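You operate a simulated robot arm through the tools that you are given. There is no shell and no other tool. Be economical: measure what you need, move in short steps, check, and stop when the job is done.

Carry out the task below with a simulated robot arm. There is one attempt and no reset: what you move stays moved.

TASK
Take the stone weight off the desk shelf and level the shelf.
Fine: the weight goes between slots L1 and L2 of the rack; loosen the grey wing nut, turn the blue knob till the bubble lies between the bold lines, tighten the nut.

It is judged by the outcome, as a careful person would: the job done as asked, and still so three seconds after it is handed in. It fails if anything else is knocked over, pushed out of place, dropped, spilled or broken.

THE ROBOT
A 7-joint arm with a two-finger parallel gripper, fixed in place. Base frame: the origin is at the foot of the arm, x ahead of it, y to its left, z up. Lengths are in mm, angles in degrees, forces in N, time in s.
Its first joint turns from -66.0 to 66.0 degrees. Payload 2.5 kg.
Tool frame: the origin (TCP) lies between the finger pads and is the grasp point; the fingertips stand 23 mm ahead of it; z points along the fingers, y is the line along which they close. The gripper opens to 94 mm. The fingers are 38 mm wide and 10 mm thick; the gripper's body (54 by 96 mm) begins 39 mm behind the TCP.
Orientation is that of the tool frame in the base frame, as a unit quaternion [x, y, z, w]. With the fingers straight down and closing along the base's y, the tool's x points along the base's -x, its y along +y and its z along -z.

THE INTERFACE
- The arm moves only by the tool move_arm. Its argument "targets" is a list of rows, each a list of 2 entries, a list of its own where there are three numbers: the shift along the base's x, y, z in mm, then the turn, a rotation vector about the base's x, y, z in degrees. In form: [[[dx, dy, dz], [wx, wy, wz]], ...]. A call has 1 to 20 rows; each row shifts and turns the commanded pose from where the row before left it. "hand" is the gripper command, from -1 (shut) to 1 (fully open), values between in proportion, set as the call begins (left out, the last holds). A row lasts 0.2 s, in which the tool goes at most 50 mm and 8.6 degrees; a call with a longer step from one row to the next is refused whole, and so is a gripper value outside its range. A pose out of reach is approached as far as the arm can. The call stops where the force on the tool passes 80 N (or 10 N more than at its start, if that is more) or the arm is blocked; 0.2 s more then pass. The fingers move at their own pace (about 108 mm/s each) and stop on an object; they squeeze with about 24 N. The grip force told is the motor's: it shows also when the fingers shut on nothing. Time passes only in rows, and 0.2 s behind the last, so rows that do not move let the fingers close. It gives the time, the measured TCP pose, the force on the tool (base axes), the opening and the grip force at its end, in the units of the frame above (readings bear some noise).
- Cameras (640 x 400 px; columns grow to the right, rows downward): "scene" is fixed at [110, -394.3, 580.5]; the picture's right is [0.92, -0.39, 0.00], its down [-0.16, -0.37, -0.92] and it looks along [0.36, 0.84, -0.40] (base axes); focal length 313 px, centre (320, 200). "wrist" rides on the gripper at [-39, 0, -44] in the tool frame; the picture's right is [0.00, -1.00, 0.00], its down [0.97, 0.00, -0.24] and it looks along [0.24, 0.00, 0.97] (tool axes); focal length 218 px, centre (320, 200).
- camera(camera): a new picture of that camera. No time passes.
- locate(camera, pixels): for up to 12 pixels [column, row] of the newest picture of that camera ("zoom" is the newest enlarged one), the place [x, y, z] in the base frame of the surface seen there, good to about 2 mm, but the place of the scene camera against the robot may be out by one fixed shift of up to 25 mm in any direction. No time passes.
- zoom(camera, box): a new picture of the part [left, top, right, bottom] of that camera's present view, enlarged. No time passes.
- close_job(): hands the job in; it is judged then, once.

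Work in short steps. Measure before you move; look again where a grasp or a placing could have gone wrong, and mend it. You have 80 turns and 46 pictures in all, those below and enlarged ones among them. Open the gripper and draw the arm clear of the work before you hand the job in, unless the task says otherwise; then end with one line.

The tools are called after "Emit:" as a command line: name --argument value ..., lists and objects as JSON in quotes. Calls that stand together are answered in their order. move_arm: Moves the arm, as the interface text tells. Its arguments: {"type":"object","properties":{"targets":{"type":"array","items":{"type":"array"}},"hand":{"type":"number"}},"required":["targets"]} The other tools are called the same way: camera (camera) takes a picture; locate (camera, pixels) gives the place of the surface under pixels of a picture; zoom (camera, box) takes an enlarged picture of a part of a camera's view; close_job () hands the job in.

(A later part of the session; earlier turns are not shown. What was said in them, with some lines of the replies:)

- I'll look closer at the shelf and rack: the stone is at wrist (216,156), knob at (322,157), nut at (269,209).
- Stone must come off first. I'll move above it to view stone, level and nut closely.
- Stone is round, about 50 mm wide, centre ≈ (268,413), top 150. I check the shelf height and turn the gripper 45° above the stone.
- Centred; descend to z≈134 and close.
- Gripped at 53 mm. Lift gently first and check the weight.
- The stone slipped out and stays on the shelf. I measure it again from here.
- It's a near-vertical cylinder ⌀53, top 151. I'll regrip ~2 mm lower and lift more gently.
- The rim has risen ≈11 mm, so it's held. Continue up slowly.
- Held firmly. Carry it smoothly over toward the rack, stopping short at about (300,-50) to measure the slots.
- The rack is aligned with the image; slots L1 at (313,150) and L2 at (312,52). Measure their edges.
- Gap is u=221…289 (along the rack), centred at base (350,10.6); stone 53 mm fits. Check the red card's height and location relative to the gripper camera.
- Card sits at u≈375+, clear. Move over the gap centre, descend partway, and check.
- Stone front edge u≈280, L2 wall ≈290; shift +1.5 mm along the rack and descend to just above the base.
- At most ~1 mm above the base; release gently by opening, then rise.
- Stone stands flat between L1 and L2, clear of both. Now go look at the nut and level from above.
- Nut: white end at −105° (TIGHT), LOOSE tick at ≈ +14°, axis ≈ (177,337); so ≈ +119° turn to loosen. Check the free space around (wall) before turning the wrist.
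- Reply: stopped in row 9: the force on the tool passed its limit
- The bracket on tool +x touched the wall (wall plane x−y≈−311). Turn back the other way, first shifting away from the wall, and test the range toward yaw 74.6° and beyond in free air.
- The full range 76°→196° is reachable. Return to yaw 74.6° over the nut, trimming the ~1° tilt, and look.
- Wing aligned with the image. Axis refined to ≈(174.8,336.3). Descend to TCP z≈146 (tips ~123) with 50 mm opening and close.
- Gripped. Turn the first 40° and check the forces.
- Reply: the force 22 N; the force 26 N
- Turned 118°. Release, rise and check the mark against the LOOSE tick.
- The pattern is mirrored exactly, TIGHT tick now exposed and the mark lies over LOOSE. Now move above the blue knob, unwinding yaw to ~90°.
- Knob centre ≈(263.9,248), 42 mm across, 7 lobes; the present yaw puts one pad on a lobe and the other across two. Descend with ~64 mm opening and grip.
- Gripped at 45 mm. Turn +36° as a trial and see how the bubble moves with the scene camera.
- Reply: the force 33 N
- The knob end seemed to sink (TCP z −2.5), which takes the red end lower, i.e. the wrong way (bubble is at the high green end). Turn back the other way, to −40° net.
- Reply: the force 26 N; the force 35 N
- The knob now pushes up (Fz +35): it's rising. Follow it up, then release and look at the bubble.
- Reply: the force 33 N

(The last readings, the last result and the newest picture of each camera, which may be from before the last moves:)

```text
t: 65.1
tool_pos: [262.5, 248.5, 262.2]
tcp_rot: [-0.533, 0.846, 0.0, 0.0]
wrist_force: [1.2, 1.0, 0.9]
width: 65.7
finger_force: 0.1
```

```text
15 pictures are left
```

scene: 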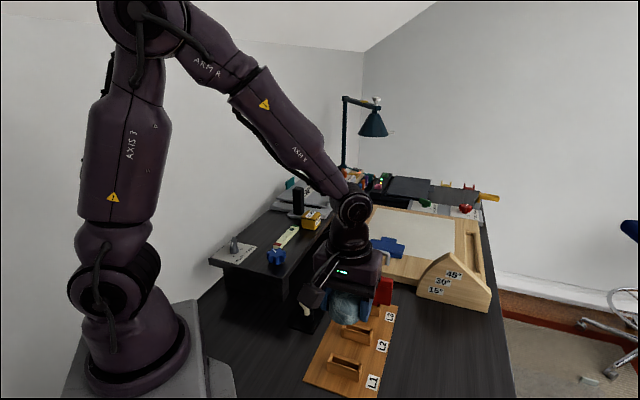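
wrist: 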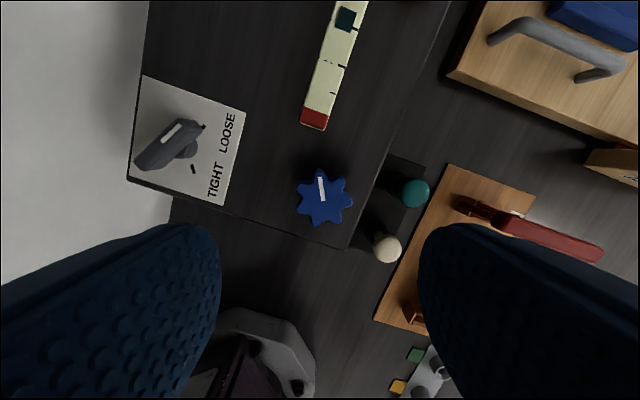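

Emit:
zoom --camera "wrist" --box '[280, 0, 400, 130]'

Emit:
locate --camera "wrist" --pixels '[[346, 18], [340, 40], [334, 66], [317, 105], [322, 200], [362, 3], [200, 30], [250, 150], [400, 20]]'

```text
3.08 times, centred on (340, 65) of wrist
```

zoom: 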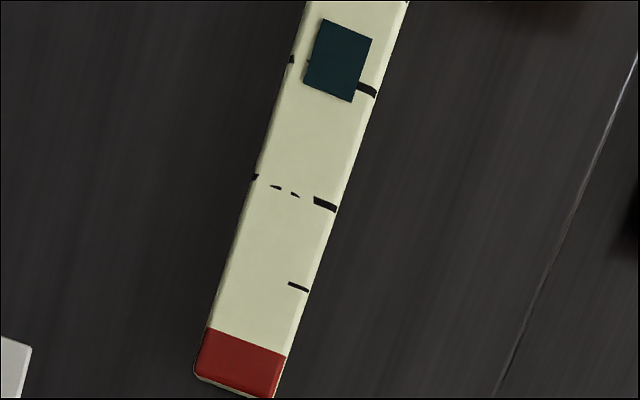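

```text
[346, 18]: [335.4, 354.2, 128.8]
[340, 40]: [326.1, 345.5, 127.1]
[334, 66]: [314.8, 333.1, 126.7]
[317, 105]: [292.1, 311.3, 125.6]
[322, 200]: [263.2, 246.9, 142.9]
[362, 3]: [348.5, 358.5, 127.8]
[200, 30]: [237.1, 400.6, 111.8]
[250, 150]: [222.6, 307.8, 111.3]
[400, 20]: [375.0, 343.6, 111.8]
```

Bubble has moved ~0.62 line-spacings to the first bold line with −26°; about −26° more is needed, the knob rising ~4–5 mm. Regrip centred and turn with a matching rise.

Emit:
move_arm --targets '[[[3.3, -1.5, 0], [0, 0, -2]], [[0, 0, -30], [0, 0, 0]], [[0, 0, -35], [0, 0, 0]], [[0, 0, -30], [0, 0, 0]], [[0, 0, -18], [0, 0, 0]], [[0, 0, -8], [0, 0, 0]], [[0, 0, 0], [0, 0, 0]]]'

Emit:
move_arm --targets '[[[0, 0, 0], [0, 0, 0]], [[0, 0, 0], [0, 0, 0]], [[0, 0, 0], [0, 0, 0]]]' --hand -1

Emit:
move_arm --targets '[[[0, 0, 0.7], [0, 0, -4.3]], [[0, 0, 0.7], [0, 0, -4.3]], [[0, 0, 0.7], [0, 0, -4.3]], [[0, 0, 0], [0, 0, 0]]]'

```text
t: 66.7
tool_pos: [266.5, 247.2, 139.9]
tcp_rot: [-0.519, 0.855, 0.0, 0.0]
wrist_force: [0.7, -0.4, 0.1]
width: 65.8
finger_force: 0.1
```

```text
t: 67.5
tool_pos: [264.7, 247.1, 140.6]
tcp_rot: [-0.52, 0.854, 0.001, 0.0]
wrist_force: [-25.4, 11.6, 1.3]
width: 45.2
finger_force: 44.4
```

```text
t: 68.5
tool_pos: [266.2, 246.9, 142.2]
tcp_rot: [-0.42, 0.907, 0.0, -0.001]
wrist_force: [-30.2, 4.2, 20.6]
width: 45.4
finger_force: 44.5
```

Emit:
move_arm --targets '[[[-1.5, 0.3, 1], [0, 0, 0]], [[0, 0, 0.8], [0, 0, -4.3]], [[0, 0, 0.8], [0, 0, -4.3]], [[0, 0, 0.8], [0, 0, -4.3]], [[0, 0, 0], [0, 0, 0]]]'

Emit:
camera --camera "wrist"

```text
t: 69.7
tool_pos: [266.5, 247.5, 145.1]
tcp_rot: [-0.314, 0.949, 0.0, 0.002]
wrist_force: [4.2, 12.7, -13.0]
width: 45.5
finger_force: 44.8
```

```text
13 pictures are left
```

wrist: 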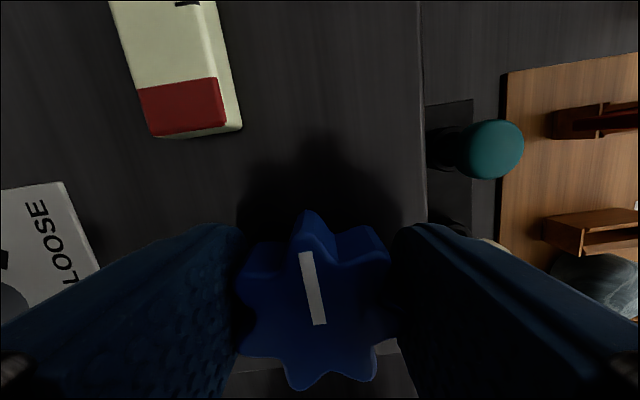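

Release and look at the bubble.

Emit:
move_arm --targets '[[[0, 0, 0], [0, 0, 0]], [[0, 0, 0], [0, 0, 0]], [[0, 0, 20], [0, 0, 0]], [[0, 0, 35], [0, 0, 0]], [[0, 0, 35], [0, 0, 0]], [[0, 30, 30], [0, 0, 0]], [[0, 30, 0], [0, 0, 0]], [[0, 0, 0], [0, 0, 0]]]' --hand 0.4

Emit:
camera --camera "wrist"

```text
t: 71.5
tool_pos: [264.2, 306.0, 265.4]
tcp_rot: [-0.314, 0.949, -0.001, 0.001]
wrist_force: [0.0, 0.1, 0.3]
width: 66.1
finger_force: 0.2
```

```text
12 pictures are left
```

wrist: 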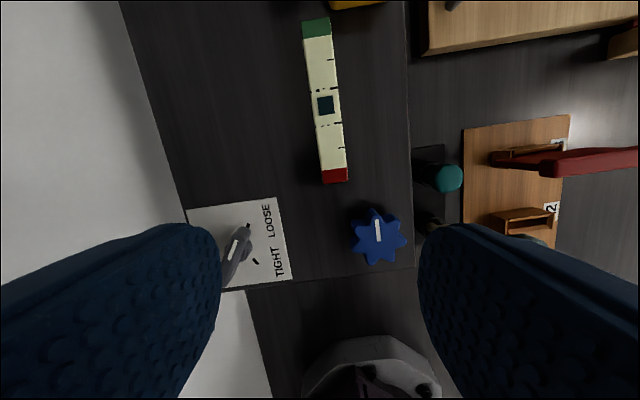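

Emit:
zoom --camera "wrist" --box '[280, 60, 370, 150]'

Emit:
locate --camera "wrist" --pixels '[[318, 50], [331, 150], [200, 30], [250, 150], [390, 30], [390, 190], [270, 270], [150, 30]]'

```text
4.44 times, centred on (325, 105) of wrist
```

zoom: 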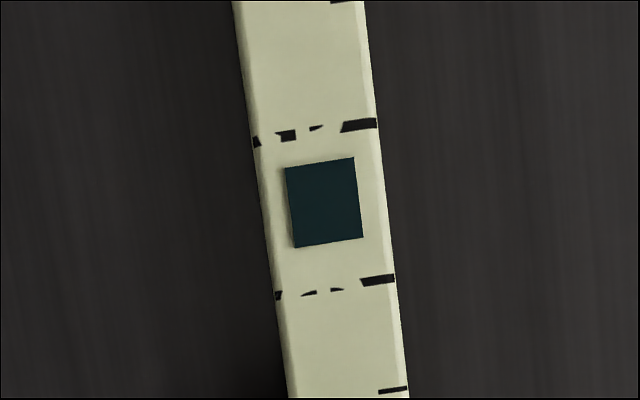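

```text
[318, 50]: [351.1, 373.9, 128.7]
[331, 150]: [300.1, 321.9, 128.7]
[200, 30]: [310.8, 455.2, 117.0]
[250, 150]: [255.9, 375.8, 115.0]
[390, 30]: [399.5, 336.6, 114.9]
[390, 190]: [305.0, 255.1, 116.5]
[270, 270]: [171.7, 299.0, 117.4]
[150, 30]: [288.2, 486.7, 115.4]
```

Bubble sits centred between the bold lines (lines at rows 130/287, bubble 160–243), level ends both z=128.7. Now go back over the nut with yaw 193° to tighten it.

Emit:
move_arm --targets '[[[-5, 1.5, 0], [0, 0, 8.25]], [[-5, 1.5, 0], [0, 0, 8.25]], [[-5, 1.5, 0], [0, 0, 8.25]], [[-5, 1.5, 0], [0, 0, 8.25]], [[-5, 1.5, 0], [0, 0, 8.25]], [[-5, 1.5, 0], [0, 0, 8.25]], [[-5, 1.5, 0], [0, 0, 8.25]], [[-5, 1.5, 0], [0, 0, 8.25]], [[-5, 1.5, 0], [0, 0, 8.25]], [[-5, 1.5, 0], [0, 0, 8.25]], [[-5, 1.5, 0], [0, 0, 8.25]], [[-5, 1.5, 0], [0, 0, 8.25]], [[-5, 1.5, 0], [0, 0, 8.25]], [[-5, 1.5, 0], [0, 0, 8.25]], [[-5, 1.5, 0], [0, 0, 8.25]], [[-5, 1.5, 0], [0, 0, 8.25]], [[-5, 1.5, 0], [0, 0, 8.25]], [[-5, 1.5, 0], [0, 0, 8.25]], [[-3, 1.5, 0], [0, 0, 8.3]], [[0, 0, 0], [0, 0, 0]]]'

Emit:
zoom --camera "wrist" --box '[230, 110, 410, 290]'

```text
t: 75.7
tool_pos: [172.5, 335.6, 265.7]
tcp_rot: [0.993, 0.118, 0.0, -0.001]
wrist_force: [0.4, 0.1, 0.5]
width: 65.7
finger_force: 0.1
```

```text
2.22 times, centred on (320, 200) of wrist
```

zoom: 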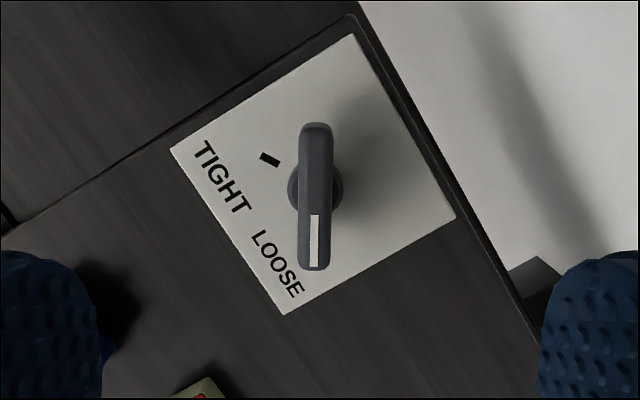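

Emit:
locate --camera "zoom" --pixels '[[317, 150], [316, 196], [317, 250], [380, 200]]'

Emit:
move_arm --targets '[[[0.3, -1.3, 0], [0, 0, 0]], [[0, 0, -30], [0, 0, 0]], [[0, 0, -30], [0, 0, 0]], [[0, 0, -20], [0, 0, 0]], [[0, 0, -15], [0, 0, 0]], [[0, 0, 0], [0, 0, 0]]]' --hand 0.1

```text
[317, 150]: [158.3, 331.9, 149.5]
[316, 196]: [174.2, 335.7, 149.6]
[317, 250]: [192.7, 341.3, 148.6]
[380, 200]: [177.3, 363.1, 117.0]
```

```text
t: 77.1
tool_pos: [170.3, 334.7, 171.4]
tcp_rot: [0.993, 0.118, 0.0, 0.0]
wrist_force: [0.3, -0.1, -0.3]
width: 51.8
finger_force: 0.1
```

Wing top is at z≈149.5; descend to TCP≈156 and grip.

Emit:
move_arm --targets '[[[0.8, 0.3, -10], [0, 0, 0]], [[0, 0, -5], [0, 0, 0]], [[0, 0, 0], [0, 0, 0]]]'

Emit:
move_arm --targets '[[[0, 0, 0], [0, 0, 0]], [[0, 0, 0], [0, 0, 0]], [[0, 0, 0], [0, 0, 0]]]' --hand -1

Emit:
move_arm --targets '[[[0, 0, 0], [0, 0, -4]], [[0, 0, 0], [0, 0, -6]], [[0, 0, 0], [0, 0, -6]], [[0, 0, 0], [0, 0, -6]], [[0, 0, 0], [0, 0, -6]], [[0, 0, 0], [0, 0, 0]]]'

```text
t: 77.9
tool_pos: [173.8, 334.9, 154.4]
tcp_rot: [0.993, 0.118, 0.0, -0.001]
wrist_force: [-0.4, 0.5, 0.0]
width: 51.6
finger_force: 0.0
```

```text
t: 78.7
tool_pos: [172.5, 333.5, 155.6]
tcp_rot: [0.993, 0.117, 0.0, 0.0]
wrist_force: [1.0, -7.3, 1.8]
width: 11.7
finger_force: 45.7
```

```text
t: 80.1
tool_pos: [173.3, 334.8, 156.7]
tcp_rot: [0.992, -0.128, 0.0, -0.001]
wrist_force: [5.2, -0.5, -6.2]
width: 11.7
finger_force: 45.0
```

Emit:
move_arm --targets '[[[0, 0, 0], [0, 0, -6]], [[0, 0, 0], [0, 0, -6]], [[0, 0, 0], [0, 0, -6]], [[0, 0, 0], [0, 0, -6]], [[0, 0, 0], [0, 0, -6]], [[0, 0, 0], [0, 0, -6]], [[0, 0, 0], [0, 0, -6]], [[0, 0, 0], [0, 0, 0]]]'

Emit:
move_arm --targets '[[[0, 0, 0], [0, 0, -6]], [[0, 0, 0], [0, 0, -6]], [[0, 0, 0], [0, 0, -6]], [[0, 0, 0], [0, 0, -6]], [[0, 0, 0], [0, 0, -6]], [[0, 0, 0], [0, 0, -6]], [[0, 0, 0], [0, 0, -6]], [[0, 0, 0], [0, 0, 0]]]'

```text
t: 81.9
tool_pos: [174.5, 336.6, 155.4]
tcp_rot: [0.88, -0.475, 0.0, -0.003]
wrist_force: [5.3, 13.2, 8.0]
width: 11.9
finger_force: 44.9
```

```text
t: 83.7
tool_pos: [174.8, 336.3, 157.5]
tcp_rot: [-0.651, 0.759, 0.001, 0.005]
wrist_force: [31.5, 18.9, -14.2]
width: 11.9
finger_force: 44.9
```

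Emit:
move_arm --targets '[[[1.5, 1, 0], [0, 0, 0]], [[0, 0, 0], [0, 0, -4]], [[0, 0, 0], [0, 0, -4]], [[0, 0, 0], [0, 0, 0]]]'

Emit:
move_arm --targets '[[[0, 0, 0], [0, 0, 0]], [[0, 0, 0], [0, 0, 0]], [[0, 0, 20], [0, 0, 0]], [[0, 0, 30], [0, 0, 0]], [[0, 0, 30], [0, 0, 0]], [[0, 0, 30], [0, 0, 0]], [[0, 0, 0], [0, 0, 0]]]' --hand 0.2

Emit:
zoom --camera "wrist" --box '[240, 120, 400, 280]'

```text
t: 84.7
tool_pos: [175.5, 335.7, 155.4]
tcp_rot: [-0.599, 0.801, 0.0, 0.001]
wrist_force: [20.5, 1.8, 5.1]
width: 11.7
finger_force: 45.3
```

```text
t: 86.3
tool_pos: [173.9, 337.0, 268.0]
tcp_rot: [-0.599, 0.801, 0.0, 0.001]
wrist_force: [0.5, 0.4, 0.7]
width: 56.6
finger_force: 0.1
```

```text
2.50 times, centred on (320, 200) of wrist
```

zoom: 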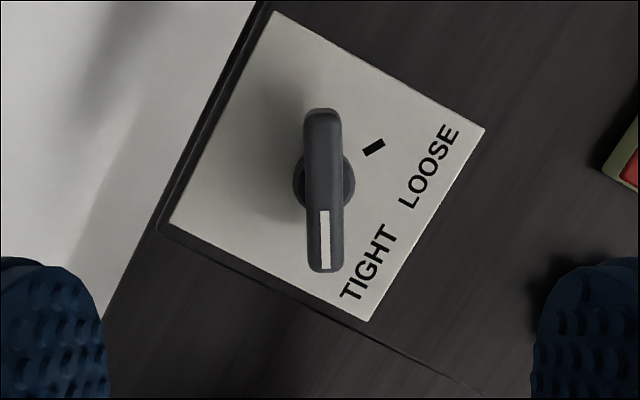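

Nut is back at exactly its original TIGHT position relative to the plate. Move so that the wrist camera sees the level, and check the bubble.

Emit:
move_arm --targets '[[[15, -5, 0], [0, 0, -6]], [[20, -5, 0], [0, 0, -6]], [[20, -5, 0], [0, 0, -6]], [[20, -5, 0], [0, 0, -6]], [[15, -5, 10], [0, 0, -6]], [[0, 0, 10], [0, 0, 0]], [[0, 0, 0], [0, 0, 0]]]'

Emit:
camera --camera "wrist"

```text
t: 87.9
tool_pos: [264.6, 310.9, 286.6]
tcp_rot: [-0.371, 0.929, 0.0, 0.0]
wrist_force: [0.3, -0.7, -0.6]
width: 56.3
finger_force: 0.1
```

```text
8 pictures are left
```

wrist: 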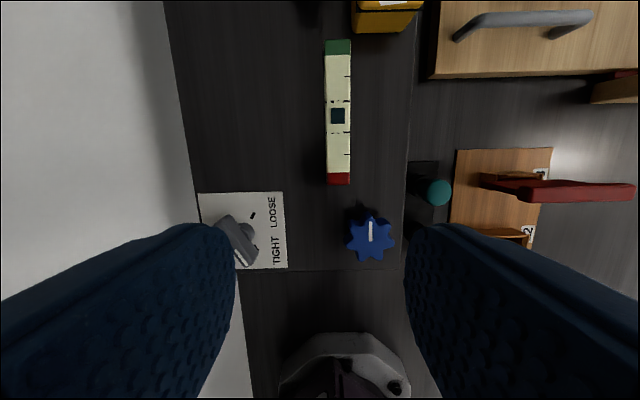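

Emit:
zoom --camera "wrist" --box '[290, 70, 390, 160]'

Emit:
move_arm --targets '[[[0, -20, 25], [0, 0, 0]], [[0, -25, 30], [0, 0, 0]], [[0, -20, 30], [0, 0, 0]], [[0, 0, 30], [0, 0, 0]], [[0, 0, 20], [0, 0, 0]], [[0, 0, 0], [0, 0, 0]], [[0, 0, 0], [0, 0, 0]]]' --hand 1

Emit:
camera --camera "scene"

Emit:
zoom --camera "scene" --box '[200, 190, 400, 390]'

```text
4.44 times, centred on (340, 115) of wrist
```

zoom: 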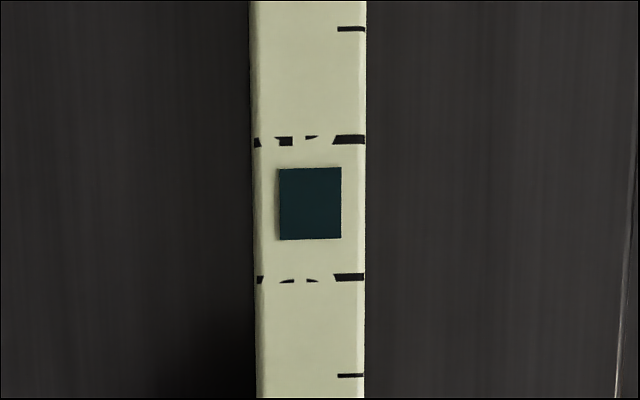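

```text
t: 89.5
tool_pos: [262.9, 246.0, 422.7]
tcp_rot: [-0.371, 0.929, -0.001, 0.0]
wrist_force: [0.9, 0.3, -0.3]
width: 94.0
finger_force: 0.1
```

```text
6 pictures are left
```

scene: 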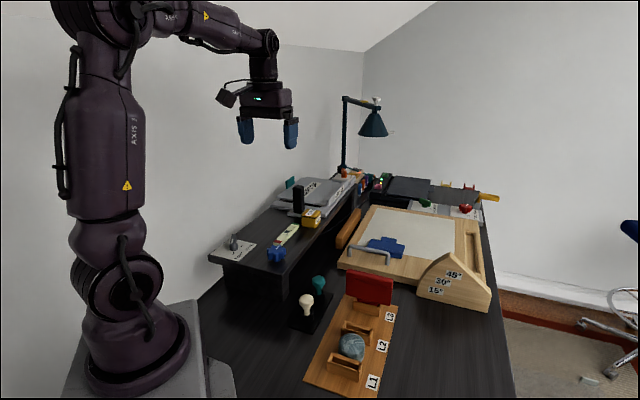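

```text
2.00 times, centred on (300, 290) of scene
```

zoom: 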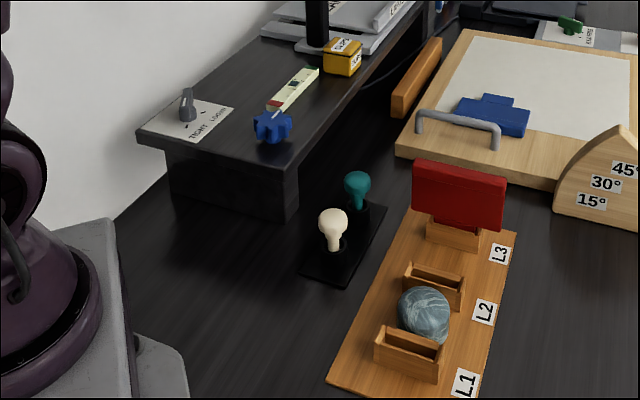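

The bubble is centred between the bold lines, the nut is at TIGHT, the stone stands between L1 and L2, nothing else has moved, and the arm is clear with the gripper open.

Emit:
close_job

```text
The job is handed in.
```

The stone weight now stands between slots L1 and L2, the shelf is level with the bubble between the bold lines, and the wing nut is back at TIGHT; along the way the stone slipped from the gripper once without leaving the shelf, and the gripper's bracket touched the wall once with no visible harm.
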